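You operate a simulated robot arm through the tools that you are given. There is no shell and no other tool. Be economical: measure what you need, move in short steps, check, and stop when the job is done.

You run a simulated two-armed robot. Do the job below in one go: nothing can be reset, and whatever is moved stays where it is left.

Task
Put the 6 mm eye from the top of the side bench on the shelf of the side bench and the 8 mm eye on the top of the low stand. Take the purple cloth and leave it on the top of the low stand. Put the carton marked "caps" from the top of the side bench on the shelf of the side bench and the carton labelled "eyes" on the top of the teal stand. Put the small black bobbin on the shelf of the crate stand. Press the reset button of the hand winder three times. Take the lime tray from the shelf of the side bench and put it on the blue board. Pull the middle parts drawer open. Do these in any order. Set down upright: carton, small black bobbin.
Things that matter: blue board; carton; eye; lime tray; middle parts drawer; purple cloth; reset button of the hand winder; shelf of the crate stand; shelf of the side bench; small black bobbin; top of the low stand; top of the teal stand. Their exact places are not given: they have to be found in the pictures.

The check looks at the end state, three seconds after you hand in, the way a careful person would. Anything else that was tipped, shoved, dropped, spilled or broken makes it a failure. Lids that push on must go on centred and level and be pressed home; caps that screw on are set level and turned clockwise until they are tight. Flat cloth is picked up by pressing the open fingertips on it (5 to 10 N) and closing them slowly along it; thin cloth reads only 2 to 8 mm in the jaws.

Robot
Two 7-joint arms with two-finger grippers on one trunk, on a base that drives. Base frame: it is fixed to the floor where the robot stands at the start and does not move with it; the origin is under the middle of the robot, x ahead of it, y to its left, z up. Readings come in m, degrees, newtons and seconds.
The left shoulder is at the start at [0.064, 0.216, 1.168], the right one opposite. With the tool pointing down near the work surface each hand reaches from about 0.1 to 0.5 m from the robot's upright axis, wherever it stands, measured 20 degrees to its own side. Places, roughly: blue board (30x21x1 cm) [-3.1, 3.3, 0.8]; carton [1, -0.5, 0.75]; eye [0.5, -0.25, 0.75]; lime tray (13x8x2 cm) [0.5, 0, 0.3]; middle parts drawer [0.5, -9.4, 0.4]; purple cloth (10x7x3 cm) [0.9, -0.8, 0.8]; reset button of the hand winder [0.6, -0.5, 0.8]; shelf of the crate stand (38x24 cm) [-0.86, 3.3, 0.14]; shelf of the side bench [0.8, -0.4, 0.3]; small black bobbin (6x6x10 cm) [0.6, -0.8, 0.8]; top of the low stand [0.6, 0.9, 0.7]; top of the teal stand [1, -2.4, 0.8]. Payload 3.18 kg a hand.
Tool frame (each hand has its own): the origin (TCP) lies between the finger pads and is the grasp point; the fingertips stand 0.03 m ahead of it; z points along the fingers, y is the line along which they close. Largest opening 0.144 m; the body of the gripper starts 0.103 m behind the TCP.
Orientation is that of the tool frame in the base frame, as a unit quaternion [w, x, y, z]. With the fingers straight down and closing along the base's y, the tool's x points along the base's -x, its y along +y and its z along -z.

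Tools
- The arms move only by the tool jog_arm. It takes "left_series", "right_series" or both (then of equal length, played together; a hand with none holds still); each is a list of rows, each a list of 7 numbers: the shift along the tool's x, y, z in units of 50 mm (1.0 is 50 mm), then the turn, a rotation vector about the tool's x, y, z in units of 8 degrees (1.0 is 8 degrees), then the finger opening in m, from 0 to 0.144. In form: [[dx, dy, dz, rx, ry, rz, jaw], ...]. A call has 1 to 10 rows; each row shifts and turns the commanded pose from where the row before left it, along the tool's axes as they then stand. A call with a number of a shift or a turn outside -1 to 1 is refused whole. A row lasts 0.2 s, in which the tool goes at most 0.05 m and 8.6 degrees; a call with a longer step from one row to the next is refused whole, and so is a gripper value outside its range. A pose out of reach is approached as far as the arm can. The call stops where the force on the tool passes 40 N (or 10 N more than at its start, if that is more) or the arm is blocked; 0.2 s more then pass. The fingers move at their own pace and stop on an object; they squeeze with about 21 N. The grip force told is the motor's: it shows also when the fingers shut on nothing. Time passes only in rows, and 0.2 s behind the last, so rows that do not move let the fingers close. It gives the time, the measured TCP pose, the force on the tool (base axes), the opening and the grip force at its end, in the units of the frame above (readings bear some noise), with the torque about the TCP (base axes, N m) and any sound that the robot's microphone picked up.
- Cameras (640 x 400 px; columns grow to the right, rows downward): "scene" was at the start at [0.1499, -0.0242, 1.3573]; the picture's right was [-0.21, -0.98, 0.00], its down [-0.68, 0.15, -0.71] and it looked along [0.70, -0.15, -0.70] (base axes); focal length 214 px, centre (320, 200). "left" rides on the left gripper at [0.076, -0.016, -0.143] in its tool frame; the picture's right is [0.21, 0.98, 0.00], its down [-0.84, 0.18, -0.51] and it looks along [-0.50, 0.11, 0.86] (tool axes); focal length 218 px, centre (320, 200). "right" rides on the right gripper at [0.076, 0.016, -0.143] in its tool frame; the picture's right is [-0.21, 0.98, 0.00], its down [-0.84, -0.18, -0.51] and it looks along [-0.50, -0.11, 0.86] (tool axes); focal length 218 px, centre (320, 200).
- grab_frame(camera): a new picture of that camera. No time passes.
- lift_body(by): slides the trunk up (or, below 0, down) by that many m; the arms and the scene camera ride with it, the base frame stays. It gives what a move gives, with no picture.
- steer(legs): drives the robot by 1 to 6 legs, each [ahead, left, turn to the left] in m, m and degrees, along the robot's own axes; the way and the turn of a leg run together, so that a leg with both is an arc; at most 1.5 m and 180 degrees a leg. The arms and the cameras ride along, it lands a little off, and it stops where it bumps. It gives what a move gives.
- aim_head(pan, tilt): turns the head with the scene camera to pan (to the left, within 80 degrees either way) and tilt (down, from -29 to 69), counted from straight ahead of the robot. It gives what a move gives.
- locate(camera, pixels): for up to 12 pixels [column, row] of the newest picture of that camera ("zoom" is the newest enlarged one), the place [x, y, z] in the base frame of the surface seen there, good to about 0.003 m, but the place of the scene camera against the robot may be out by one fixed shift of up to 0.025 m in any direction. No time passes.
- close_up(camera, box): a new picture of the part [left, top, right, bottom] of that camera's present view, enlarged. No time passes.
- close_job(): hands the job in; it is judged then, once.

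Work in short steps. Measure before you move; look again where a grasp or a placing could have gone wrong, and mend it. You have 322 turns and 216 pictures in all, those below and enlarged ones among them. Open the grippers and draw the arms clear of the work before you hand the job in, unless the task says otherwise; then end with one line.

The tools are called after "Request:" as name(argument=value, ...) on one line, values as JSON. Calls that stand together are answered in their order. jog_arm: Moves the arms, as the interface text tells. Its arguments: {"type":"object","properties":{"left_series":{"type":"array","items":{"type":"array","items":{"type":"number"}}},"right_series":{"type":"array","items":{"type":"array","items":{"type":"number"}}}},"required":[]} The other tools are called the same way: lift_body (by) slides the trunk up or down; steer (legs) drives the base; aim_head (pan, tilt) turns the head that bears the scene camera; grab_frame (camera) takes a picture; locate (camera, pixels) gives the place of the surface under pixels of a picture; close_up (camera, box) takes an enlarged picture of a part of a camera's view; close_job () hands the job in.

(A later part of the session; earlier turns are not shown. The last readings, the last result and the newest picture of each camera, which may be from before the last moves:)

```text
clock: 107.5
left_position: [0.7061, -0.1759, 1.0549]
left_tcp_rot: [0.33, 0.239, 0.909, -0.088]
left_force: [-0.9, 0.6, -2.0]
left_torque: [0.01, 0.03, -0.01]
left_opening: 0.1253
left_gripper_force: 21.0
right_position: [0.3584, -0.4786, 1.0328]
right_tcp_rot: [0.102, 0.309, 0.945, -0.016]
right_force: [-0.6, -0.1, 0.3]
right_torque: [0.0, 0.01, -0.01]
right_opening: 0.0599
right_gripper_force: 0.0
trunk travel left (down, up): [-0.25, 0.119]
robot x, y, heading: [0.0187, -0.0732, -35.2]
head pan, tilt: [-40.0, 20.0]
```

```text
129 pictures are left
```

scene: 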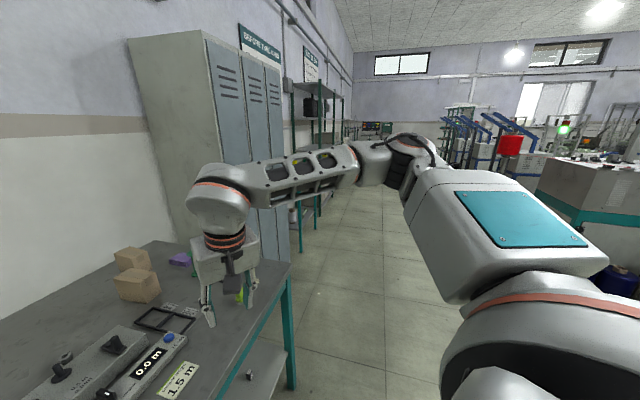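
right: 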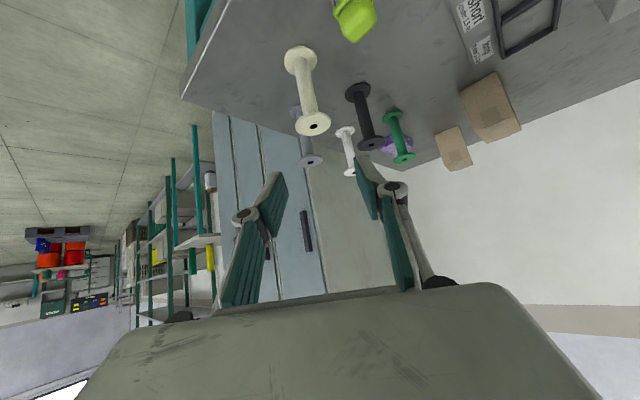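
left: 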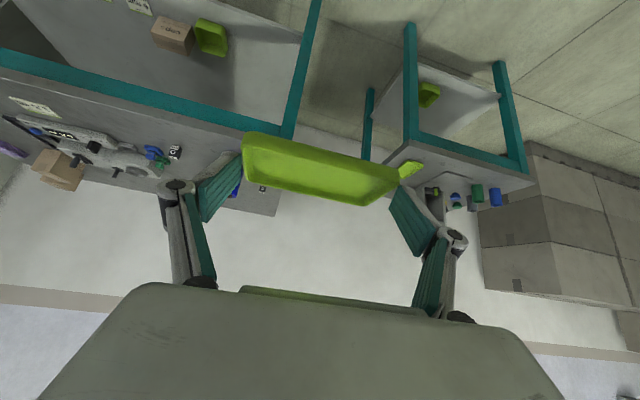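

The right arm can't take this pose, but for the left arm the inward yaw is natural. So I'll set the tray on a clear bench spot (about 0.5,-0.31), re-take it with the right hand tool-down, and use the left for the bobbin. First I drive.

Request:
steer(legs=[[0, 0, 35], [-0.14, 0, 0], [0, -0.54, 0]])

Request:
aim_head(pan=10, tilt=42)

Request:
grab_frame(camera="scene")

Request:
grab_frame(camera="left")

```text
clock: 115.3
left_position: [0.5054, -0.2884, 1.0533]
left_tcp_rot: [0.34, -0.051, 0.939, 0.018]
left_force: [1.5, 0.5, -1.4]
left_torque: [-0.01, 0.03, -0.02]
left_opening: 0.1249
left_gripper_force: 21.0
right_position: [0.3985, -0.7384, 1.0312]
right_tcp_rot: [0.103, 0.003, 0.995, 0.016]
right_force: [0.0, -0.3, -0.3]
right_torque: [0.02, 0.04, 0.03]
right_opening: 0.0602
right_gripper_force: 0.2
trunk travel left (down, up): [-0.25, 0.119]
robot x, y, heading: [-0.1101, -0.6111, 0.6]
head pan, tilt: [-40.0, 20.0]
```

```text
clock: 116.5
left_position: [0.5058, -0.2888, 1.0528]
left_tcp_rot: [0.341, -0.051, 0.939, 0.017]
left_force: [0.2, 0.7, -2.2]
left_torque: [0.02, 0.07, 0.01]
left_opening: 0.1249
left_gripper_force: 20.4
right_position: [0.4008, -0.738, 1.0324]
right_tcp_rot: [0.102, 0.003, 0.995, 0.017]
right_force: [-0.2, 0.0, -0.6]
right_torque: [-0.04, -0.02, 0.0]
right_opening: 0.06
right_gripper_force: 0.0
trunk travel left (down, up): [-0.25, 0.119]
robot x, y, heading: [-0.1138, -0.6058, 0.9]
head pan, tilt: [10.0, 42.0]
```

```text
128 pictures are left
```

scene: 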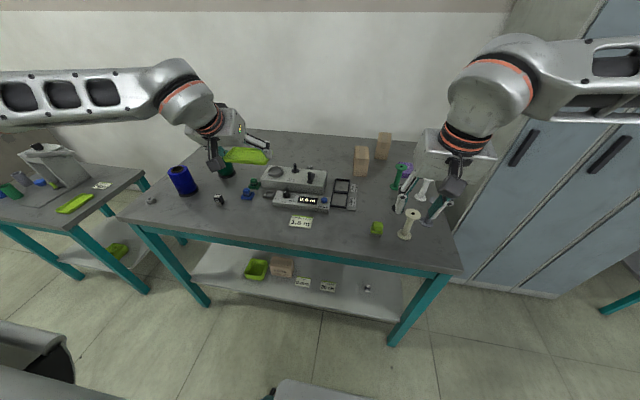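

```text
127 pictures are left
```

left: 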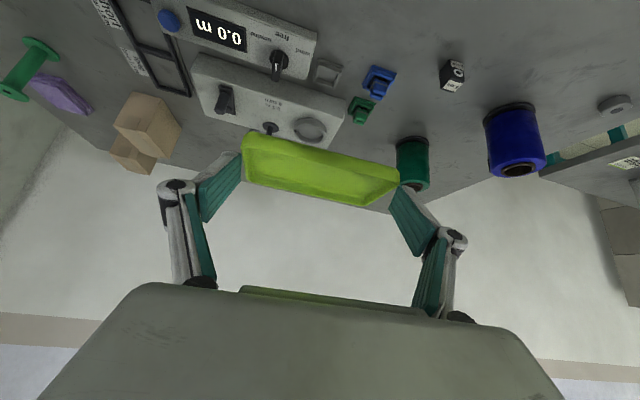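

The spot around (0.50,-0.28) is clear. I lower the tray to 70 mm above and look.

Request:
jog_arm(left_series=[[0.6, 0.035, 0.48, 0, 0, 0, 0.1], [0.6, 0.035, 0.48, 0, 0, 0, 0.1], [0.6, 0.035, 0.48, 0, 0, 0, 0.1], [0.6, 0.035, 0.48, 0, 0, 0, 0.1], [0, 0, 0, 0, 0, 0, 0.1]])

Request:
grab_frame(camera="left")

Request:
close_up(camera="scene", box=[160, 120, 380, 260])

```text
clock: 117.7
left_position: [0.4711, -0.2882, 0.9038]
left_tcp_rot: [0.34, -0.051, 0.939, 0.018]
left_force: [0.2, -0.3, -1.1]
left_torque: [0.01, 0.02, -0.02]
left_opening: 0.125
left_gripper_force: 21.0
right_position: [0.399, -0.7377, 1.0311]
right_tcp_rot: [0.103, 0.003, 0.995, 0.016]
right_force: [-0.4, -0.1, -0.7]
right_torque: [0.02, 0.03, 0.03]
right_opening: 0.0599
right_gripper_force: 0.0
trunk travel left (down, up): [-0.25, 0.119]
robot x, y, heading: [-0.1156, -0.6092, 1.0]
head pan, tilt: [10.0, 42.0]
```

```text
126 pictures are left
```

left: 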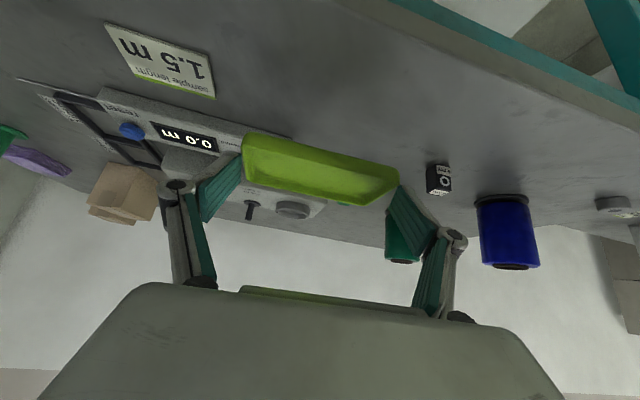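

```text
2.86 times, centred on (270, 190) of scene
```

zoom: 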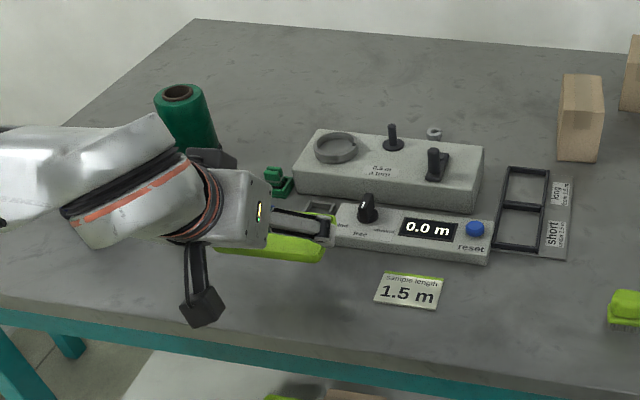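

Tray is clear of the winder. I lower 64 mm and then ease down to contact.

Request:
jog_arm(left_series=[[0.41, 0, 0.49, 0, 0, 0, 0.1], [0.41, 0, 0.49, 0, 0, 0, 0.1], [0, 0, 0, 0, 0, 0, 0.1]])

Request:
jog_arm(left_series=[[0.04, 0, 0.045, 0, 0, 0, 0.1], [0.04, 0, 0.045, 0, 0, 0, 0.1], [0, 0, 0, 0, 0, 0, 0.1]])

Request:
close_up(camera="scene", box=[180, 170, 320, 260])

```text
clock: 118.5
left_position: [0.4738, -0.2826, 0.8391]
left_tcp_rot: [0.34, -0.052, 0.939, 0.017]
left_force: [-0.2, 1.6, -1.7]
left_torque: [-0.07, 0.01, -0.08]
left_opening: 0.1249
left_gripper_force: 21.2
right_position: [0.3987, -0.7348, 1.032]
right_tcp_rot: [0.103, 0.003, 0.995, 0.015]
right_force: [-0.3, 0.0, 0.4]
right_torque: [-0.05, 0.02, -0.02]
right_opening: 0.0601
right_gripper_force: 0.1
trunk travel left (down, up): [-0.25, 0.119]
robot x, y, heading: [-0.1106, -0.6049, 0.9]
head pan, tilt: [10.0, 42.0]
```

```text
clock: 119.2
left_position: [0.4748, -0.2848, 0.8355]
left_tcp_rot: [0.335, -0.051, 0.941, 0.019]
left_force: [0.2, 0.1, -2.1]
left_torque: [0.0, 0.04, -0.01]
left_opening: 0.125
left_gripper_force: 21.6
right_position: [0.4, -0.7374, 1.0314]
right_tcp_rot: [0.101, 0.003, 0.995, 0.015]
right_force: [0.7, 0.3, -0.5]
right_torque: [-0.02, -0.02, 0.0]
right_opening: 0.0599
right_gripper_force: 0.0
trunk travel left (down, up): [-0.25, 0.119]
robot x, y, heading: [-0.1154, -0.6066, 1.0]
head pan, tilt: [10.0, 42.0]
```

```text
4.44 times, centred on (250, 215) of scene
```

zoom: 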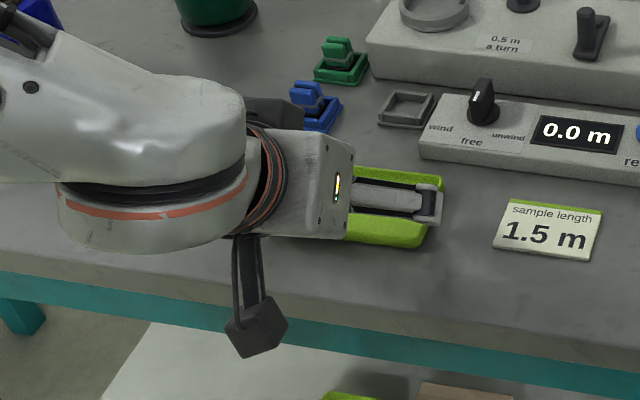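

Not in contact yet; I lower a few mm more.

Request:
jog_arm(left_series=[[0.04, 0, 0.045, 0, 0, 0, 0.1], [0, 0, 0, 0, 0, 0, 0.1]])

Request:
jog_arm(left_series=[[0.03, 0, 0.035, 0, 0, 0, 0.1], [0, 0, 0, 0, 0, 0, 0.1]])

```text
clock: 119.8
left_position: [0.4734, -0.2847, 0.8358]
left_tcp_rot: [0.336, -0.051, 0.94, 0.019]
left_force: [-1.3, -0.7, -0.3]
left_torque: [-0.03, -0.01, -0.02]
left_opening: 0.1246
left_gripper_force: 20.8
left hand out of reach, approached as far as the arm can: row 1
right_position: [0.3984, -0.7383, 1.0318]
right_tcp_rot: [0.102, 0.003, 0.995, 0.016]
right_force: [-0.3, -0.1, 0.1]
right_torque: [-0.02, 0.0, 0.0]
right_opening: 0.0603
right_gripper_force: 0.1
trunk travel left (down, up): [-0.25, 0.119]
robot x, y, heading: [-0.1091, -0.6065, 0.6]
head pan, tilt: [10.0, 42.0]
```

```text
clock: 120.5
left_position: [0.4739, -0.2854, 0.836]
left_tcp_rot: [0.337, -0.052, 0.94, 0.02]
left_force: [-0.3, 0.3, -2.6]
left_torque: [0.02, 0.05, 0.0]
left_opening: 0.1252
left_gripper_force: 21.4
right_position: [0.4005, -0.7374, 1.0317]
right_tcp_rot: [0.102, 0.004, 0.995, 0.016]
right_force: [-1.0, 0.2, 0.0]
right_torque: [0.0, -0.03, 0.01]
right_opening: 0.0601
right_gripper_force: 0.0
trunk travel left (down, up): [-0.25, 0.119]
robot x, y, heading: [-0.1161, -0.6078, 0.8]
head pan, tilt: [10.0, 42.0]
```

The arm is at its near limit; I use the trunk to lower the last few mm.

Request:
lift_body(by=-0.004)

```text
clock: 121.0
left_position: [0.4743, -0.2857, 0.8314]
left_tcp_rot: [0.336, -0.05, 0.94, 0.019]
left_force: [1.3, 1.5, 14.8]
left_torque: [0.14, -0.12, -0.1]
left_opening: 0.1255
left_gripper_force: 21.2
right_position: [0.3989, -0.7384, 1.0281]
right_tcp_rot: [0.103, 0.003, 0.995, 0.016]
right_force: [0.2, 0.1, -0.6]
right_torque: [0.01, 0.01, 0.02]
right_opening: 0.0599
right_gripper_force: 0.0
trunk travel left (down, up): [-0.246, 0.123]
robot x, y, heading: [-0.116, -0.605, 0.7]
head pan, tilt: [10.0, 42.0]
```

Contact (15 N). I ease up 2 mm, open fully and retract.

Request:
lift_body(by=0.002)

Request:
jog_arm(left_series=[[0, 0, 0, 0, 0, 0, 0.144], [0, 0, 0, 0, 0, 0, 0.144], [-0.4, 0, -0.5, 0, 0, 0, 0.144], [-0.5, 0, -0.6, 0, 0, 0, 0.144], [-0.6, 0, -0.75, 0, 0, 0, 0.144], [-0.6, 0, -0.75, 0, 0, 0, 0.144], [-0.6, 0, -0.75, 0, 0, 0, 0.144]])

Request:
grab_frame(camera="left")

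Request:
grab_frame(camera="scene")

```text
clock: 121.5
left_position: [0.4731, -0.2845, 0.8309]
left_tcp_rot: [0.333, -0.052, 0.941, 0.019]
left_force: [2.5, -0.5, 10.0]
left_torque: [-0.1, -0.35, 0.07]
left_opening: 0.1249
left_gripper_force: 20.7
right_position: [0.3989, -0.7389, 1.0305]
right_tcp_rot: [0.103, 0.004, 0.995, 0.016]
right_force: [0.0, 0.2, 0.5]
right_torque: [-0.03, -0.01, -0.02]
right_opening: 0.0598
right_gripper_force: 0.0
trunk travel left (down, up): [-0.248, 0.121]
robot x, y, heading: [-0.1133, -0.6046, 0.5]
head pan, tilt: [10.0, 42.0]
```

```text
clock: 123.1
left_position: [0.4709, -0.2891, 1.0436]
left_tcp_rot: [0.333, -0.051, 0.941, 0.019]
left_force: [-0.6, 0.2, 0.4]
left_torque: [0.0, -0.03, 0.01]
left_opening: 0.1439
left_gripper_force: 0.1
right_position: [0.3989, -0.7382, 1.0296]
right_tcp_rot: [0.102, 0.003, 0.995, 0.017]
right_force: [-0.7, -0.4, 0.2]
right_torque: [-0.01, 0.01, 0.01]
right_opening: 0.0599
right_gripper_force: 0.1
trunk travel left (down, up): [-0.248, 0.121]
robot x, y, heading: [-0.1114, -0.6064, 0.6]
head pan, tilt: [10.0, 42.0]
```

```text
123 pictures are left
```

left: 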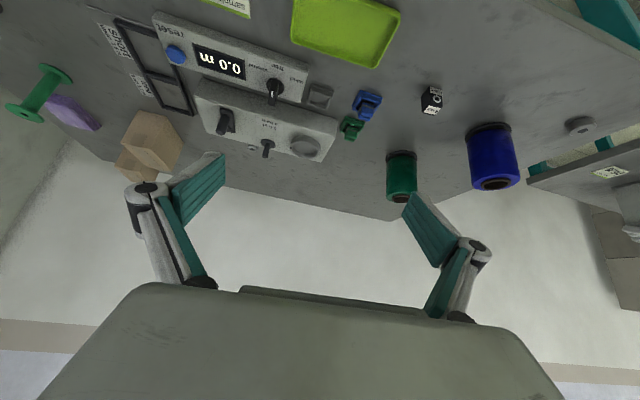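

```text
122 pictures are left
```

scene: 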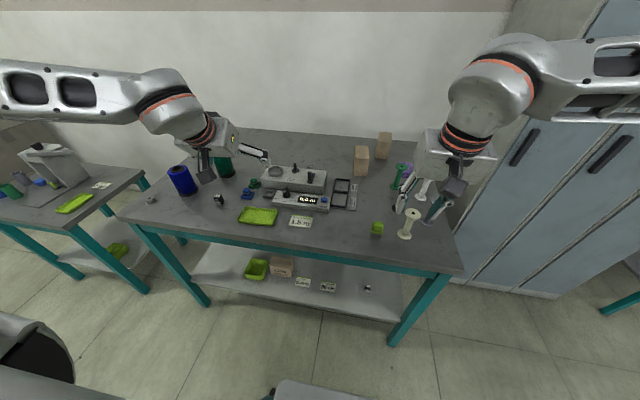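

The tray rests flat on the bench. Now the bobbin with the left hand: I drive to about (-0.05,-0.72), heading -20°, and yaw the left tool inward.

Request:
steer(legs=[[0.06, -0.115, 0], [0, 0, -20]])

Request:
jog_arm(left_series=[[0, 0, 0, 0.51, 0, 0.63, 0.06], [0, 0, 0, 0.51, 0, 0.63, 0.06], [0, 0, 0, 0.51, 0, 0.63, 0.06], [0, 0, 0, 0.51, 0, 0.63, 0.06], [0, 0, 0, 0, -0.75, 0, 0.06], [0, 0, 0, 0, 0, 0, 0.06]])

Request:
grab_frame(camera="left")

```text
clock: 125.8
left_position: [0.6069, -0.6227, 1.0435]
left_tcp_rot: [0.331, 0.116, 0.936, -0.04]
left_force: [0.3, 0.2, -0.7]
left_torque: [-0.01, 0.04, 0.01]
left_opening: 0.144
left_gripper_force: 0.0
right_position: [0.3826, -1.0196, 1.0297]
right_tcp_rot: [0.104, 0.18, 0.978, -0.003]
right_force: [-0.8, -0.3, 0.0]
right_torque: [-0.01, -0.04, -0.01]
right_opening: 0.0599
right_gripper_force: 0.1
trunk travel left (down, up): [-0.248, 0.121]
robot x, y, heading: [-0.0531, -0.7185, -19.7]
head pan, tilt: [10.0, 42.0]
```

```text
clock: 127.2
left_position: [0.6073, -0.6239, 1.0427]
left_tcp_rot: [0.359, 0.318, 0.868, -0.131]
left_force: [-0.2, -0.4, 0.5]
left_torque: [0.04, -0.01, 0.01]
left_opening: 0.06
left_gripper_force: 0.0
right_position: [0.3828, -1.0197, 1.0288]
right_tcp_rot: [0.103, 0.179, 0.978, -0.002]
right_force: [-0.1, -0.2, -0.1]
right_torque: [-0.01, -0.03, 0.02]
right_opening: 0.0599
right_gripper_force: 0.1
trunk travel left (down, up): [-0.248, 0.121]
robot x, y, heading: [-0.0527, -0.7171, -19.7]
head pan, tilt: [10.0, 42.0]
```

```text
121 pictures are left
```

left: 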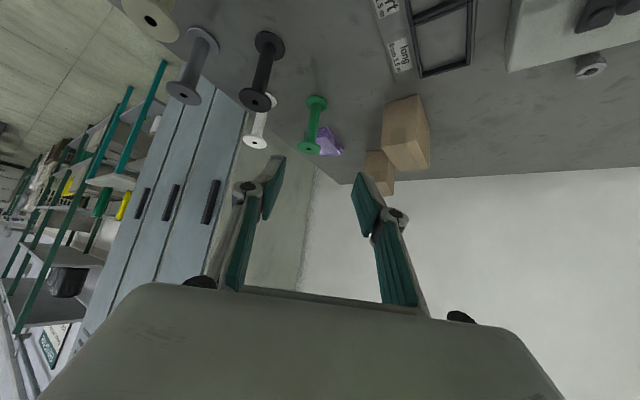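

I re-locate the black bobbin's shaft at about (262,72) in the left view.

Request:
locate(camera="left", pixels=[[263, 65], [260, 80], [266, 55], [257, 102], [269, 42]])

```text
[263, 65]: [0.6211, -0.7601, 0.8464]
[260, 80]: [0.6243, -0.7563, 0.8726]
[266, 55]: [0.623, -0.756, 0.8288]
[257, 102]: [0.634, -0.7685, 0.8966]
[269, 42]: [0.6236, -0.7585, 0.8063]
```

Axis is (0.630,-0.764). I move to the standoff.

Request:
jog_arm(left_series=[[0.423, -0.612, 0.54, 0, 0, 0, 0.06], [0.423, -0.612, 0.54, 0, 0, 0, 0.06], [0.423, -0.612, 0.54, 0, 0, 0, 0.06], [0, 0, 0, 0, 0, 0, 0.06]])

Request:
grab_frame(camera="left")

```text
clock: 128.2
left_position: [0.5554, -0.7048, 0.94]
left_tcp_rot: [0.359, 0.316, 0.868, -0.13]
left_force: [-1.2, -0.1, 0.1]
left_torque: [-0.01, -0.02, -0.03]
left_opening: 0.0601
left_gripper_force: 0.0
right_position: [0.3829, -1.0184, 1.0295]
right_tcp_rot: [0.104, 0.18, 0.978, -0.002]
right_force: [0.4, -0.1, -1.1]
right_torque: [-0.04, 0.0, -0.01]
right_opening: 0.0598
right_gripper_force: 0.1
trunk travel left (down, up): [-0.248, 0.121]
robot x, y, heading: [-0.0543, -0.7155, -19.9]
head pan, tilt: [10.0, 42.0]
```

```text
120 pictures are left
```

left: 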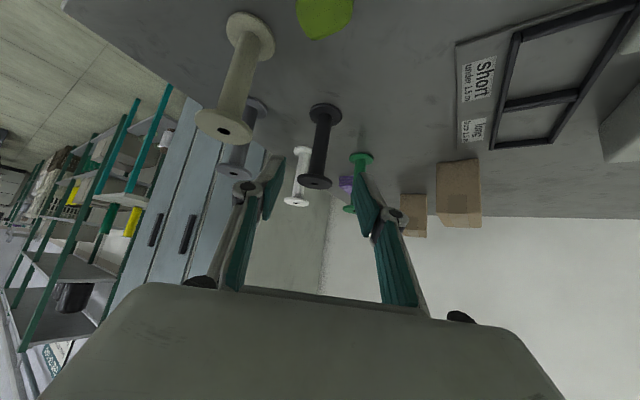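

The bobbin is centred at column 320. I slide in 120 mm and close gently.

Request:
jog_arm(left_series=[[0, 0.06, 0.8, 0, 0, 0, 0.05], [0, 0, 0.8, 0, 0, 0, 0.05], [0, 0, 0.79, 0, 0, 0, 0.05], [0, 0, 0, 0, 0, 0, 0.05]])

Request:
grab_frame(camera="left")

```text
clock: 129.2
left_position: [0.6255, -0.7545, 0.8577]
left_tcp_rot: [0.359, 0.316, 0.868, -0.13]
left_force: [-0.6, -0.2, -1.0]
left_torque: [0.03, -0.02, 0.05]
left_opening: 0.0502
left_gripper_force: 0.1
right_position: [0.3812, -1.02, 1.0301]
right_tcp_rot: [0.104, 0.18, 0.978, -0.002]
right_force: [-0.9, 0.0, 0.0]
right_torque: [0.0, 0.0, -0.02]
right_opening: 0.0601
right_gripper_force: 0.1
trunk travel left (down, up): [-0.248, 0.121]
robot x, y, heading: [-0.052, -0.7197, -19.8]
head pan, tilt: [10.0, 42.0]
```

```text
119 pictures are left
```

left: 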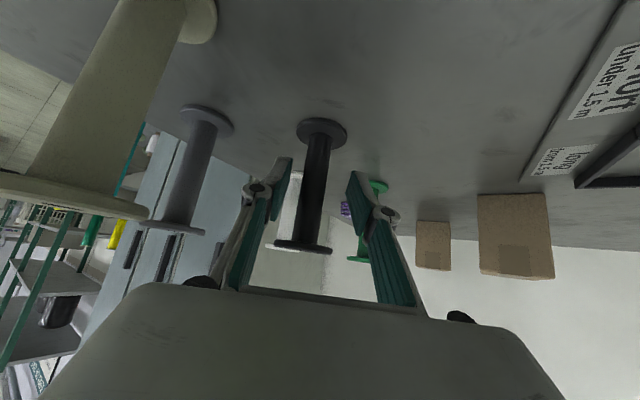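

The shaft stands between the pads; I close.

Request:
jog_arm(left_series=[[0, 0, 0, 0, 0, 0, 0.03], [0, 0, 0, 0, 0, 0, 0.015], [0, 0, 0, 0, 0, 0, 0.005], [0, 0, 0, 0, 0, 0, 0.005]])

Request:
grab_frame(camera="left")

```text
clock: 130.2
left_position: [0.6255, -0.755, 0.8564]
left_tcp_rot: [0.358, 0.317, 0.869, -0.129]
left_force: [-0.2, -0.1, -0.1]
left_torque: [-0.01, 0.0, 0.0]
left_opening: 0.0186
left_gripper_force: 20.5
right_position: [0.383, -1.0189, 1.0286]
right_tcp_rot: [0.104, 0.179, 0.978, -0.003]
right_force: [-0.3, 0.3, 0.1]
right_torque: [0.01, 0.0, -0.02]
right_opening: 0.0603
right_gripper_force: 0.0
trunk travel left (down, up): [-0.248, 0.121]
robot x, y, heading: [-0.0511, -0.7167, -19.6]
head pan, tilt: [10.0, 42.0]
```

```text
118 pictures are left
```

left: 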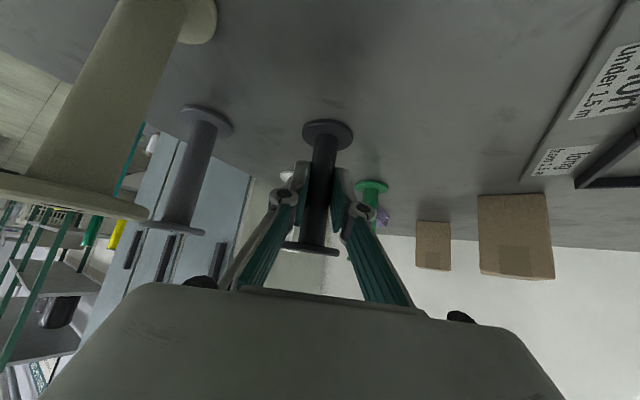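

Shaft held at 18.6 mm. I lift straight up 0.18 m.

Request:
jog_arm(left_series=[[-0.4, 0, -0.4, 0, 0, 0, 0.005], [-0.64, 0, -0.64, 0, 0, 0, 0.005], [-0.64, 0, -0.64, 0, 0, 0, 0.005], [-0.64, 0, -0.64, 0, 0, 0, 0.005], [-0.3, 0, -0.3, 0, 0, 0, 0.005], [0, 0, 0, 0, 0, 0, 0.005]])

Request:
grab_frame(camera="left")

Request:
grab_frame(camera="scene")

```text
clock: 131.6
left_position: [0.6254, -0.7511, 1.0418]
left_tcp_rot: [0.359, 0.317, 0.868, -0.13]
left_force: [0.0, 0.1, -0.2]
left_torque: [-0.01, 0.02, -0.01]
left_opening: 0.0187
left_gripper_force: 21.0
right_position: [0.3831, -1.0187, 1.0295]
right_tcp_rot: [0.103, 0.18, 0.978, -0.002]
right_force: [-0.3, 0.5, 0.1]
right_torque: [0.02, 0.04, 0.0]
right_opening: 0.0598
right_gripper_force: 0.0
trunk travel left (down, up): [-0.248, 0.121]
robot x, y, heading: [-0.0501, -0.716, -19.8]
head pan, tilt: [10.0, 42.0]
```

```text
117 pictures are left
```

left: 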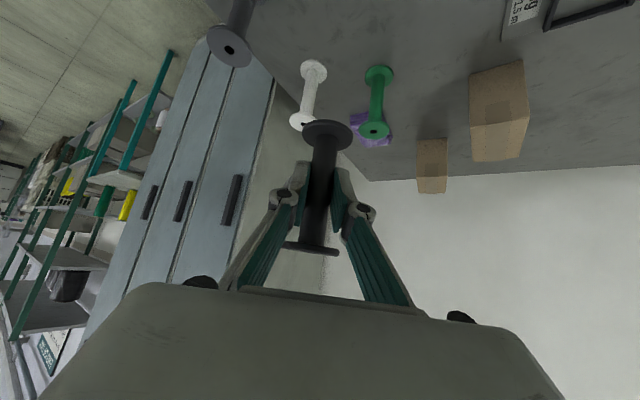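

```text
116 pictures are left
```

scene: 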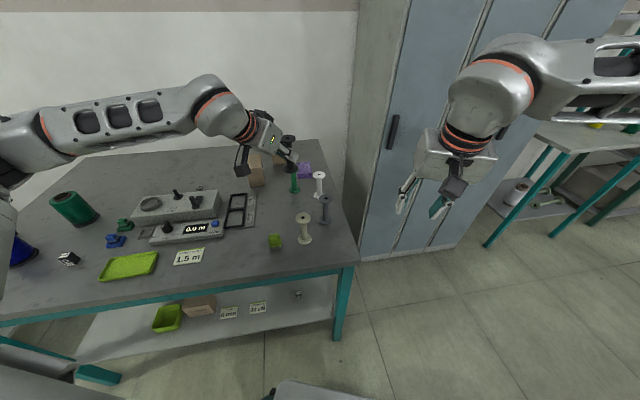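

Bobbin is held upright. Now I drive to about (0.06,-0.14), heading 0, for the right hand to take the tray.

Request:
steer(legs=[[0, 0, 20], [0, 0.575, 0], [0.11, 0, 0]])

Request:
grab_frame(camera="right")

Request:
grab_frame(camera="scene")

```text
clock: 139.1
left_position: [0.7039, 0.0559, 1.0393]
left_tcp_rot: [0.376, 0.164, 0.909, -0.067]
left_force: [0.6, -0.2, -0.2]
left_torque: [-0.01, 0.03, -0.04]
left_opening: 0.0183
left_gripper_force: 21.2
right_position: [0.5655, -0.2763, 1.0295]
right_tcp_rot: [0.103, 0.01, 0.995, 0.016]
right_force: [1.0, -0.5, 0.5]
right_torque: [-0.02, 0.0, -0.01]
right_opening: 0.0599
right_gripper_force: 0.0
trunk travel left (down, up): [-0.248, 0.121]
robot x, y, heading: [0.0563, -0.1396, -0.1]
head pan, tilt: [10.0, 42.0]
```

```text
115 pictures are left
```

right: 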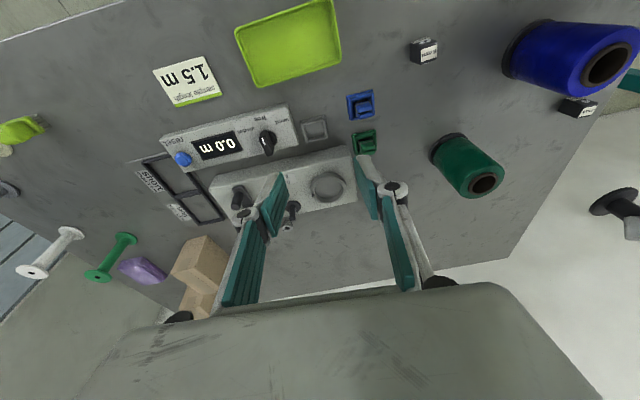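

```text
114 pictures are left
```

scene: 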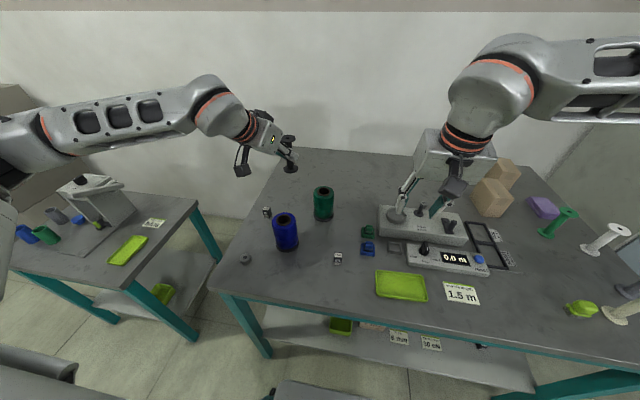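

I move the right hand back over the tray, straighten it, open fully, and measure the tray.

Request:
jog_arm(right_series=[[0.75, -0.1, 0.4, 0, 0.75, 0, 0.144], [0.75, -0.1, 0.4, 0, 0.75, 0, 0.144], [0, 0, 0, 0, 0, 0, 0.144]])

Request:
grab_frame(camera="right")

```text
clock: 139.9
left_position: [0.7019, 0.0578, 1.0401]
left_tcp_rot: [0.377, 0.165, 0.909, -0.067]
left_force: [0.0, -0.7, -0.4]
left_torque: [0.04, 0.0, 0.01]
left_opening: 0.0187
left_gripper_force: 20.4
right_position: [0.4971, -0.2813, 0.9778]
right_tcp_rot: [-0.002, 0.009, 1.0, 0.015]
right_force: [-0.7, 0.0, -0.2]
right_torque: [0.0, 0.0, -0.01]
right_opening: 0.1439
right_gripper_force: 0.1
trunk travel left (down, up): [-0.248, 0.121]
robot x, y, heading: [0.0546, -0.1393, -0.0]
head pan, tilt: [10.0, 42.0]
```

```text
113 pictures are left
```

right: 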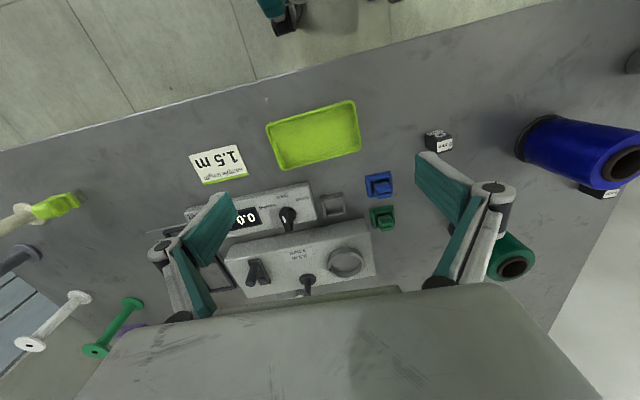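

The tray is at (314,135); I locate its corners.

Request:
locate(camera="right", pixels=[[267, 126], [354, 102], [360, 149], [282, 169], [272, 147], [358, 125], [312, 135], [425, 158]])

Request:
close_up(camera="right", box=[250, 85, 378, 185])

```text
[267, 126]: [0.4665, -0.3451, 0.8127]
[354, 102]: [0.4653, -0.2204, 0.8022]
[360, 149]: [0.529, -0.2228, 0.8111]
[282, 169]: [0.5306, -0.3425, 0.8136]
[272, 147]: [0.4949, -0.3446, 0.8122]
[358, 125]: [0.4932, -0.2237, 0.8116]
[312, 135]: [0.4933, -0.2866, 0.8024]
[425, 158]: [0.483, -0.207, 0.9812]
```

```text
4.00 times, centred on (314, 135) of right
```

zoom: 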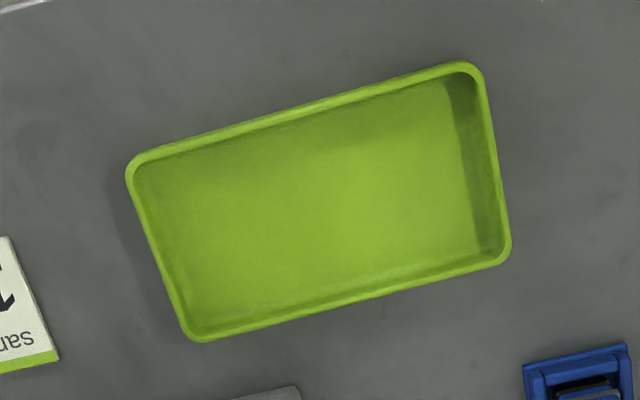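

The tray spans x 0.465–0.531, y -0.346…-0.221. I descend tool-down over its centre to just above the table and look.

Request:
jog_arm(right_series=[[0, -0.05, 0.9, 0, 0, 0, 0.144], [0, -0.05, 0.9, 0, 0, 0, 0.144], [0, -0.04, 0.8, 0, 0, 0, 0.144], [0, 0, 0.2, 0, 0, 0, 0.144], [0, 0, 0, 0, 0, 0, 0.144]])

Request:
grab_frame(camera="right")

```text
clock: 141.1
left_position: [0.7037, 0.0567, 1.0407]
left_tcp_rot: [0.376, 0.165, 0.909, -0.068]
left_force: [-0.6, -0.9, 0.4]
left_torque: [0.05, 0.0, -0.04]
left_opening: 0.0187
left_gripper_force: 20.9
right_position: [0.491, -0.3075, 0.85]
right_tcp_rot: [-0.002, 0.008, 1.0, 0.018]
right_force: [-0.7, 1.0, 0.5]
right_torque: [0.01, 0.01, 0.02]
right_opening: 0.144
right_gripper_force: 0.1
right hand out of reach, approached as far as the arm can: row 2, 3, 4
trunk travel left (down, up): [-0.248, 0.121]
robot x, y, heading: [0.0562, -0.1421, 0.1]
head pan, tilt: [10.0, 42.0]
```

```text
111 pictures are left
```

right: 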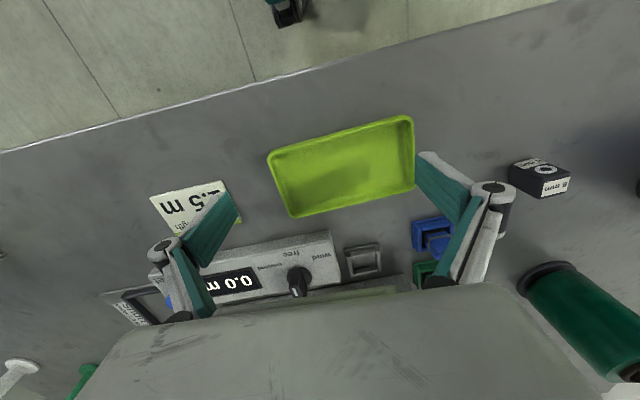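

The arm can't come further inward. I rise 30 mm, drive the robot 70 mm left and come down again with the hand further out.

Request:
jog_arm(right_series=[[0, 0, -0.8, 0, 0, 0, 0.144], [0, 0, 0, 0, 0, 0, 0.144]])

Request:
steer(legs=[[0, 0.09, 0]])

Request:
jog_arm(right_series=[[-0.1, -0.65, 0, 0, 0, 0, 0.144], [-0.05, -0.65, 0, 0, 0, 0, 0.144], [0, 0, 0, 0, 0, 0, 0.144]])

```text
clock: 141.7
left_position: [0.7032, 0.0564, 1.04]
left_tcp_rot: [0.376, 0.165, 0.91, -0.067]
left_force: [-0.5, 0.8, -0.5]
left_torque: [0.01, 0.0, 0.0]
left_opening: 0.0187
left_gripper_force: 21.0
right_position: [0.4913, -0.3077, 0.8888]
right_tcp_rot: [-0.002, 0.009, 1.0, 0.016]
right_force: [-0.3, -0.5, 0.1]
right_torque: [0.01, -0.02, 0.01]
right_opening: 0.1441
right_gripper_force: 0.1
trunk travel left (down, up): [-0.248, 0.121]
robot x, y, heading: [0.054, -0.1384, -0.3]
head pan, tilt: [10.0, 42.0]
```

```text
clock: 143.1
left_position: [0.703, 0.1443, 1.0404]
left_tcp_rot: [0.375, 0.164, 0.91, -0.067]
left_force: [0.0, 0.2, -0.4]
left_torque: [0.0, 0.02, -0.01]
left_opening: 0.0186
left_gripper_force: 20.8
right_position: [0.4906, -0.2197, 0.889]
right_tcp_rot: [-0.002, 0.009, 1.0, 0.016]
right_force: [0.7, -0.2, -0.5]
right_torque: [-0.01, -0.02, 0.01]
right_opening: 0.1437
right_gripper_force: 0.1
trunk travel left (down, up): [-0.248, 0.121]
robot x, y, heading: [0.0549, -0.0515, -0.2]
head pan, tilt: [10.0, 42.0]
```

```text
clock: 143.9
left_position: [0.7027, 0.1442, 1.0406]
left_tcp_rot: [0.376, 0.164, 0.91, -0.067]
left_force: [1.1, -0.3, -0.4]
left_torque: [-0.02, -0.02, 0.02]
left_opening: 0.0182
left_gripper_force: 21.1
right_position: [0.4968, -0.2868, 0.8889]
right_tcp_rot: [-0.003, 0.009, 1.0, 0.015]
right_force: [0.2, 0.8, 0.1]
right_torque: [-0.01, 0.03, 0.0]
right_opening: 0.1438
right_gripper_force: 0.0
trunk travel left (down, up): [-0.248, 0.121]
robot x, y, heading: [0.0534, -0.051, -0.6]
head pan, tilt: [10.0, 42.0]
```

Reach is good here. I descend 54 mm around the tray and check.

Request:
jog_arm(right_series=[[0, 0, 0.5, 0, 0, 0, 0.144], [0, 0, 0.4, 0, 0, 0, 0.144], [0, 0, 0.18, 0, 0, 0, 0.144], [0, 0, 0, 0, 0, 0, 0.144]])

Request:
grab_frame(camera="right")

```text
clock: 144.9
left_position: [0.7031, 0.1434, 1.0407]
left_tcp_rot: [0.376, 0.164, 0.909, -0.067]
left_force: [-0.4, 1.1, -0.8]
left_torque: [0.01, -0.01, -0.01]
left_opening: 0.0184
left_gripper_force: 21.2
right_position: [0.4981, -0.2843, 0.8352]
right_tcp_rot: [-0.002, 0.009, 1.0, 0.015]
right_force: [0.0, 0.7, -0.3]
right_torque: [0.02, 0.02, 0.02]
right_opening: 0.144
right_gripper_force: 0.1
trunk travel left (down, up): [-0.248, 0.121]
robot x, y, heading: [0.0538, -0.0517, -0.4]
head pan, tilt: [10.0, 42.0]
```

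```text
110 pictures are left
```

right: 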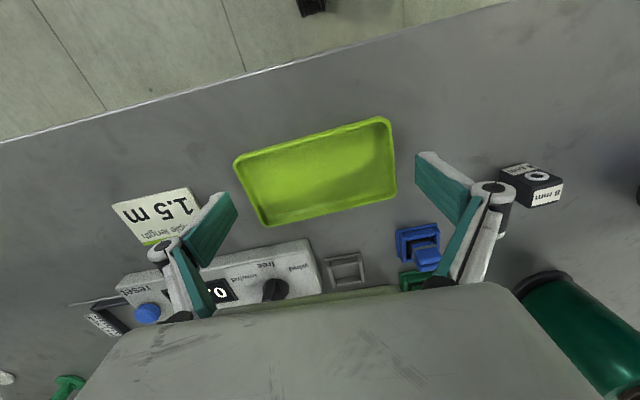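

Fingers straddle the tray; I close.

Request:
jog_arm(right_series=[[0, 0, 0, 0, 0, 0, 0.134], [0, 0, 0, 0, 0, 0, 0.126], [0, 0, 0, 0, 0, 0, 0.116], [0, 0, 0, 0, 0, 0, 0.106], [0, 0, 0, 0, 0, 0, 0.1]])

Request:
jog_arm(right_series=[[0, 0, -0.3, 0, 0, 0, 0.1], [0, 0, -0.7, 0, 0, 0, 0.1], [0, 0, -0.9, 0, 0, 0, 0.1], [0, 0, -0.9, 0, 0, 0, 0.1], [0, 0, -0.9, 0, 0, 0, 0.1], [0, 0, 0, 0, 0, 0, 0.1]])

Request:
grab_frame(camera="right")

```text
clock: 146.1
left_position: [0.7036, 0.1429, 1.0402]
left_tcp_rot: [0.376, 0.164, 0.909, -0.067]
left_force: [-0.1, 0.4, -0.3]
left_torque: [-0.01, 0.01, -0.02]
left_opening: 0.0185
left_gripper_force: 21.1
right_position: [0.4973, -0.284, 0.8339]
right_tcp_rot: [-0.002, 0.009, 1.0, 0.015]
right_force: [0.5, -3.8, 5.9]
right_torque: [-0.35, 0.02, 0.03]
right_opening: 0.1063
right_gripper_force: 3.1
trunk travel left (down, up): [-0.248, 0.121]
robot x, y, heading: [0.0513, -0.0562, -0.4]
head pan, tilt: [10.0, 42.0]
```

```text
clock: 147.5
left_position: [0.7031, 0.1433, 1.0406]
left_tcp_rot: [0.376, 0.163, 0.91, -0.066]
left_force: [0.7, 0.0, -0.1]
left_torque: [-0.01, 0.03, 0.0]
left_opening: 0.0184
left_gripper_force: 21.2
right_position: [0.4973, -0.2915, 1.0185]
right_tcp_rot: [-0.002, 0.01, 1.0, 0.017]
right_force: [-0.1, 0.2, -0.5]
right_torque: [0.02, 0.02, 0.0]
right_opening: 0.1001
right_gripper_force: 0.1
trunk travel left (down, up): [-0.248, 0.121]
robot x, y, heading: [0.0536, -0.0517, -0.0]
head pan, tilt: [10.0, 42.0]
```

```text
109 pictures are left
```

right: 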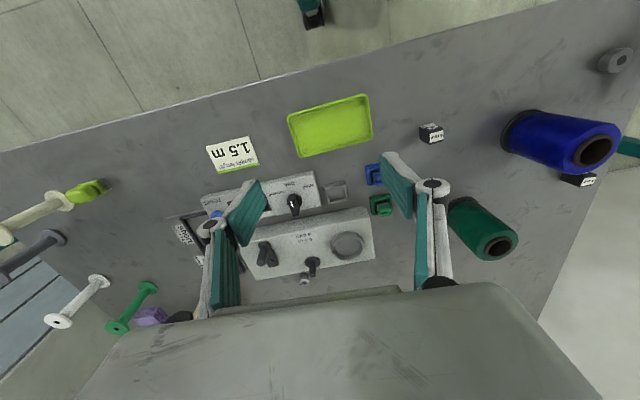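

The tips slipped over the low rim (the tool leaned 1.7°). I correct the lean, re-measure the tray, and will go lower.

Request:
jog_arm(right_series=[[0, 0, 0, 0.215, 0, 0, 0.144], [0, 0, 0, 0, 0, 0, 0.144]])

Request:
grab_frame(camera="right")

Request:
locate(camera="right", pixels=[[290, 118], [296, 150], [369, 97], [371, 132], [293, 134], [370, 115], [330, 125], [258, 166]])

```text
clock: 148.1
left_position: [0.7025, 0.1431, 1.0408]
left_tcp_rot: [0.376, 0.164, 0.91, -0.068]
left_force: [-0.8, -0.1, 0.1]
left_torque: [0.03, 0.01, -0.03]
left_opening: 0.0187
left_gripper_force: 20.7
right_position: [0.497, -0.2898, 1.0196]
right_tcp_rot: [-0.002, 0.009, 1.0, 0.001]
right_force: [-0.3, 0.2, 0.2]
right_torque: [0.01, -0.01, 0.0]
right_opening: 0.1441
right_gripper_force: 0.1
trunk travel left (down, up): [-0.248, 0.121]
robot x, y, heading: [0.0536, -0.0539, 0.1]
head pan, tilt: [10.0, 42.0]
```

```text
108 pictures are left
```

right: 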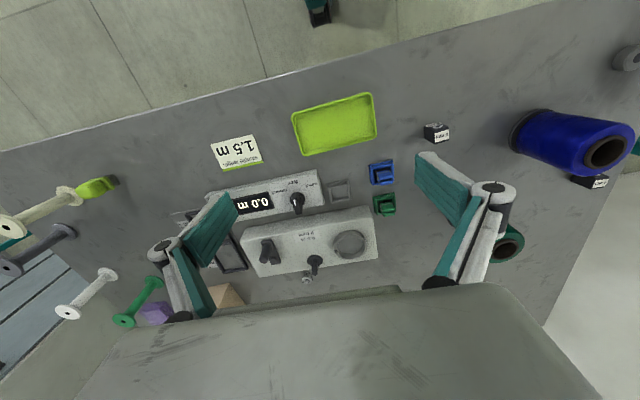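

```text
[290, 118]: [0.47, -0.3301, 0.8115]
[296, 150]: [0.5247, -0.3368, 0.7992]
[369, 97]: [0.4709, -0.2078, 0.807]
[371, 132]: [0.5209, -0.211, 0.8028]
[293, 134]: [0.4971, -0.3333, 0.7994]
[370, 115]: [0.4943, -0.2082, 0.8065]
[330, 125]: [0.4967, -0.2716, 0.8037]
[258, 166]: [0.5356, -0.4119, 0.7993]
```

The tray has shifted to about y -0.331…-0.205; table at z 0.799. I descend centred on y -0.268 to tip height about 1.5 mm above the table.

Request:
jog_arm(right_series=[[0, 0.44, 0.4, 0, 0, 0, 0.144], [0, 0, 0.9, 0, 0, 0, 0.144], [0, 0, 0.9, 0, 0, 0, 0.144], [0, 0, 0.9, 0, 0, 0, 0.144], [0, 0, 0.55, 0, 0, 0, 0.144], [0, 0, 0, 0, 0, 0, 0.144]])

Request:
grab_frame(camera="right")

```text
clock: 149.5
left_position: [0.7031, 0.1437, 1.0409]
left_tcp_rot: [0.376, 0.164, 0.91, -0.066]
left_force: [-0.8, 0.4, 0.2]
left_torque: [0.01, 0.02, 0.0]
left_opening: 0.0187
left_gripper_force: 20.7
right_position: [0.4968, -0.2684, 0.8378]
right_tcp_rot: [-0.001, 0.009, 1.0, 0.001]
right_force: [0.2, -0.7, 0.7]
right_torque: [-0.02, -0.03, -0.02]
right_opening: 0.1441
right_gripper_force: 0.0
trunk travel left (down, up): [-0.248, 0.121]
robot x, y, heading: [0.0535, -0.0544, 0.2]
head pan, tilt: [10.0, 42.0]
```

```text
107 pictures are left
```

right: 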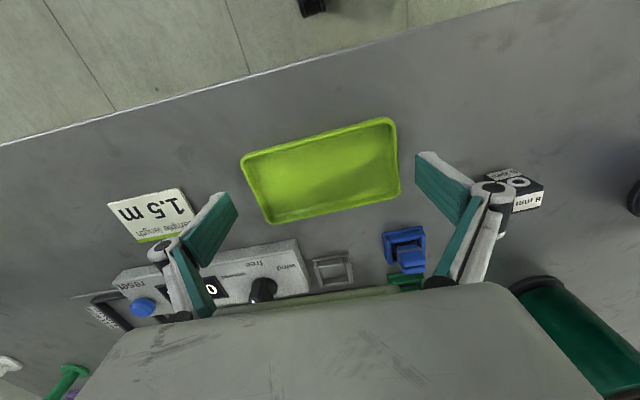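

Centred. I lower in 3 mm steps to touch the table lightly.

Request:
jog_arm(right_series=[[0, 0, 0.08, 0, 0, 0, 0.144], [0, 0, 0, 0, 0, 0, 0.144]])

Request:
jog_arm(right_series=[[0, 0, 0.05, 0, 0, 0, 0.144], [0, 0, 0, 0, 0, 0, 0.144]])

```text
clock: 150.1
left_position: [0.7017, 0.1436, 1.0413]
left_tcp_rot: [0.376, 0.164, 0.91, -0.067]
left_force: [-0.3, -0.1, -0.1]
left_torque: [-0.02, -0.01, 0.0]
left_opening: 0.0187
left_gripper_force: 20.9
right_position: [0.4978, -0.2707, 0.8318]
right_tcp_rot: [-0.001, 0.009, 1.0, 0.001]
right_force: [-0.1, 0.7, -0.1]
right_torque: [0.03, 0.02, 0.01]
right_opening: 0.1439
right_gripper_force: 0.1
trunk travel left (down, up): [-0.248, 0.121]
robot x, y, heading: [0.0541, -0.0539, -0.1]
head pan, tilt: [10.0, 42.0]
```

```text
clock: 150.7
left_position: [0.7037, 0.1442, 1.0412]
left_tcp_rot: [0.376, 0.164, 0.91, -0.067]
left_force: [0.3, 0.7, 0.0]
left_torque: [0.04, -0.02, 0.05]
left_opening: 0.0184
left_gripper_force: 21.4
right_position: [0.4984, -0.2688, 0.83]
right_tcp_rot: [-0.002, 0.009, 1.0, 0.001]
right_force: [-1.3, 0.1, -0.1]
right_torque: [0.01, 0.0, 0.01]
right_opening: 0.1439
right_gripper_force: 0.0
trunk travel left (down, up): [-0.248, 0.121]
robot x, y, heading: [0.0536, -0.0544, -0.3]
head pan, tilt: [10.0, 42.0]
```

Tip is at z≈0.800. I close now.

Request:
jog_arm(right_series=[[0, 0, 0, 0, 0, 0, 0.136], [0, 0, 0, 0, 0, 0, 0.13], [0, 0, 0, 0, 0, 0, 0.12], [0, 0, 0, 0, 0, 0, 0.11], [0, 0, 0, 0, 0, 0, 0.11]])

Request:
grab_frame(camera="right")

```text
clock: 151.9
left_position: [0.6997, 0.1434, 1.0445]
left_tcp_rot: [0.377, 0.165, 0.909, -0.067]
left_force: [-1.7, -0.2, -0.2]
left_torque: [0.02, -0.03, 0.03]
left_opening: 0.0184
left_gripper_force: 20.4
right_position: [0.4993, -0.2706, 0.8404]
right_tcp_rot: [0.007, 0.011, 1.0, 0.0]
right_force: [-1.1, -18.1, 60.4]
right_torque: [-3.48, 0.32, 0.04]
right_opening: 0.083
right_gripper_force: 18.5
trunk travel left (down, up): [-0.248, 0.121]
robot x, y, heading: [0.055, -0.0505, -0.4]
head pan, tilt: [10.0, 42.0]
stopped in row 5 (right hand): the force on the tool passed its limit at 46 N (the readings are from after the stop); the commanded pose is now the measured one
```

```text
106 pictures are left
```

right: 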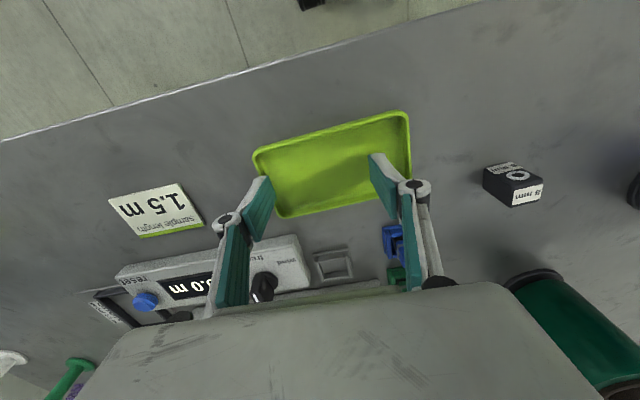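

The rounded tips ride over the low rim when vertical; the earlier 40° tilt worked. I open, lift clear, and look.

Request:
jog_arm(right_series=[[0, 0, -0.3, 0, 0, 0, 0.083], [0, 0, -0.3, 0, 0, 0, 0.144], [0, 0, -0.9, 0, 0, 0, 0.144], [0, 0, -0.9, 0, 0, 0, 0.144], [0, 0, -0.9, 0, 0, 0, 0.144]])

Request:
steer(legs=[[-0.16, 0.05, 0]])

Request:
jog_arm(right_series=[[-0.9, 0, 0, 0, -1, 0, 0.144], [-0.9, 0, 0, 0, -1, 0, 0.144], [-0.5, 0, 0, 0, -1, 0, 0.144], [0, 0, 0, 0, -1, 0, 0.144], [0, 0, 0, 0, -1, 0, 0.144], [0, 0, 0, 0, 0, 0, 0.144]])

Request:
grab_frame(camera="right")

```text
clock: 153.1
left_position: [0.7038, 0.1432, 1.0422]
left_tcp_rot: [0.377, 0.165, 0.909, -0.068]
left_force: [0.1, 0.9, -1.0]
left_torque: [0.01, 0.0, 0.01]
left_opening: 0.0187
left_gripper_force: 20.5
right_position: [0.4975, -0.2684, 0.9979]
right_tcp_rot: [0.001, 0.009, 1.0, 0.001]
right_force: [-1.3, -0.1, -0.4]
right_torque: [-0.03, -0.02, 0.0]
right_opening: 0.144
right_gripper_force: 0.1
trunk travel left (down, up): [-0.248, 0.121]
robot x, y, heading: [0.0569, -0.0546, -0.1]
head pan, tilt: [10.0, 42.0]
```

```text
clock: 154.5
left_position: [0.5406, 0.1946, 1.0406]
left_tcp_rot: [0.376, 0.163, 0.91, -0.066]
left_force: [-0.6, 0.0, -0.7]
left_torque: [0.01, -0.03, -0.01]
left_opening: 0.0187
left_gripper_force: 21.1
right_position: [0.3379, -0.2163, 0.998]
right_tcp_rot: [0.0, 0.007, 1.0, 0.0]
right_force: [0.3, 0.8, -0.7]
right_torque: [0.01, -0.06, -0.01]
right_opening: 0.1439
right_gripper_force: 0.1
trunk travel left (down, up): [-0.248, 0.121]
robot x, y, heading: [-0.1063, -0.0041, 0.2]
head pan, tilt: [10.0, 42.0]
```

```text
clock: 155.9
left_position: [0.5412, 0.1967, 1.0405]
left_tcp_rot: [0.377, 0.162, 0.909, -0.067]
left_force: [-0.3, 0.0, 0.2]
left_torque: [0.0, -0.01, -0.03]
left_opening: 0.0187
left_gripper_force: 21.1
right_position: [0.452, -0.2162, 1.0108]
right_tcp_rot: [0.342, 0.007, 0.94, -0.002]
right_force: [-0.2, 0.5, -0.4]
right_torque: [0.01, -0.05, -0.02]
right_opening: 0.1441
right_gripper_force: 0.1
trunk travel left (down, up): [-0.248, 0.121]
robot x, y, heading: [-0.1075, -0.0028, -0.2]
head pan, tilt: [10.0, 42.0]
```

```text
105 pictures are left
```

right: 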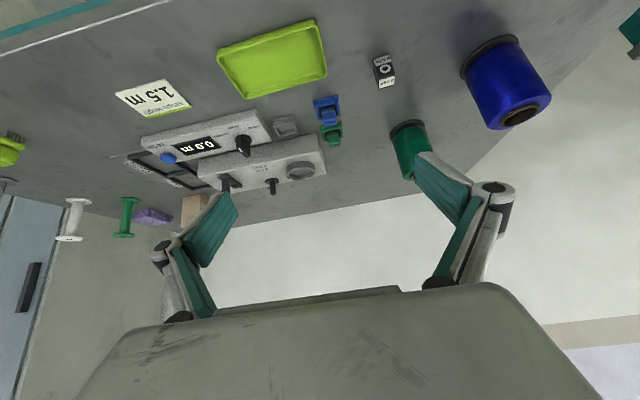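

Tilted 40° without trouble. I locate the tray's corners in this view (around (272,58)).

Request:
close_up(camera="right", box=[200, 0, 350, 110])

Request:
locate(camera="zoom", pixels=[[80, 230], [120, 320], [500, 85], [540, 230], [200, 410], [190, 395], [100, 290], [535, 200], [315, 235]])

```text
3.64 times, centred on (275, 55) of right
```

zoom: 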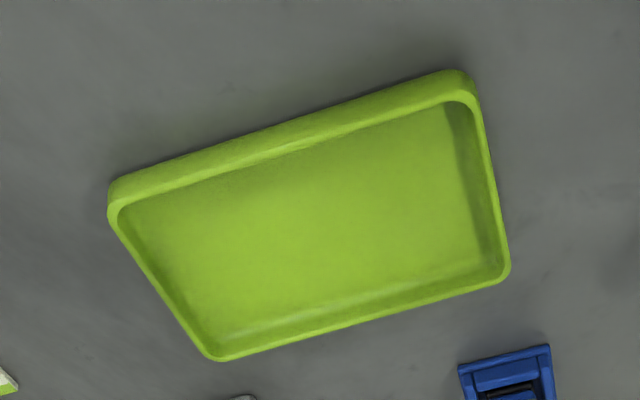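

```text
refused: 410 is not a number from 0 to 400
```

Request:
locate(camera="zoom", pixels=[[112, 205], [150, 275], [475, 95], [500, 200], [508, 270], [210, 355], [315, 230], [115, 180], [160, 290]])

```text
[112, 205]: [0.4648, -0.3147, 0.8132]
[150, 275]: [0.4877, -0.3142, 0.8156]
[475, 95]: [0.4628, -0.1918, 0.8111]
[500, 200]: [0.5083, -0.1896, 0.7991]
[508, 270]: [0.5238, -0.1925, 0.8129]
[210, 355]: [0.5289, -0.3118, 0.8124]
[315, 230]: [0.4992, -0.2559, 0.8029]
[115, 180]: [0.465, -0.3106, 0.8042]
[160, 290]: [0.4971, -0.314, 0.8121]
```

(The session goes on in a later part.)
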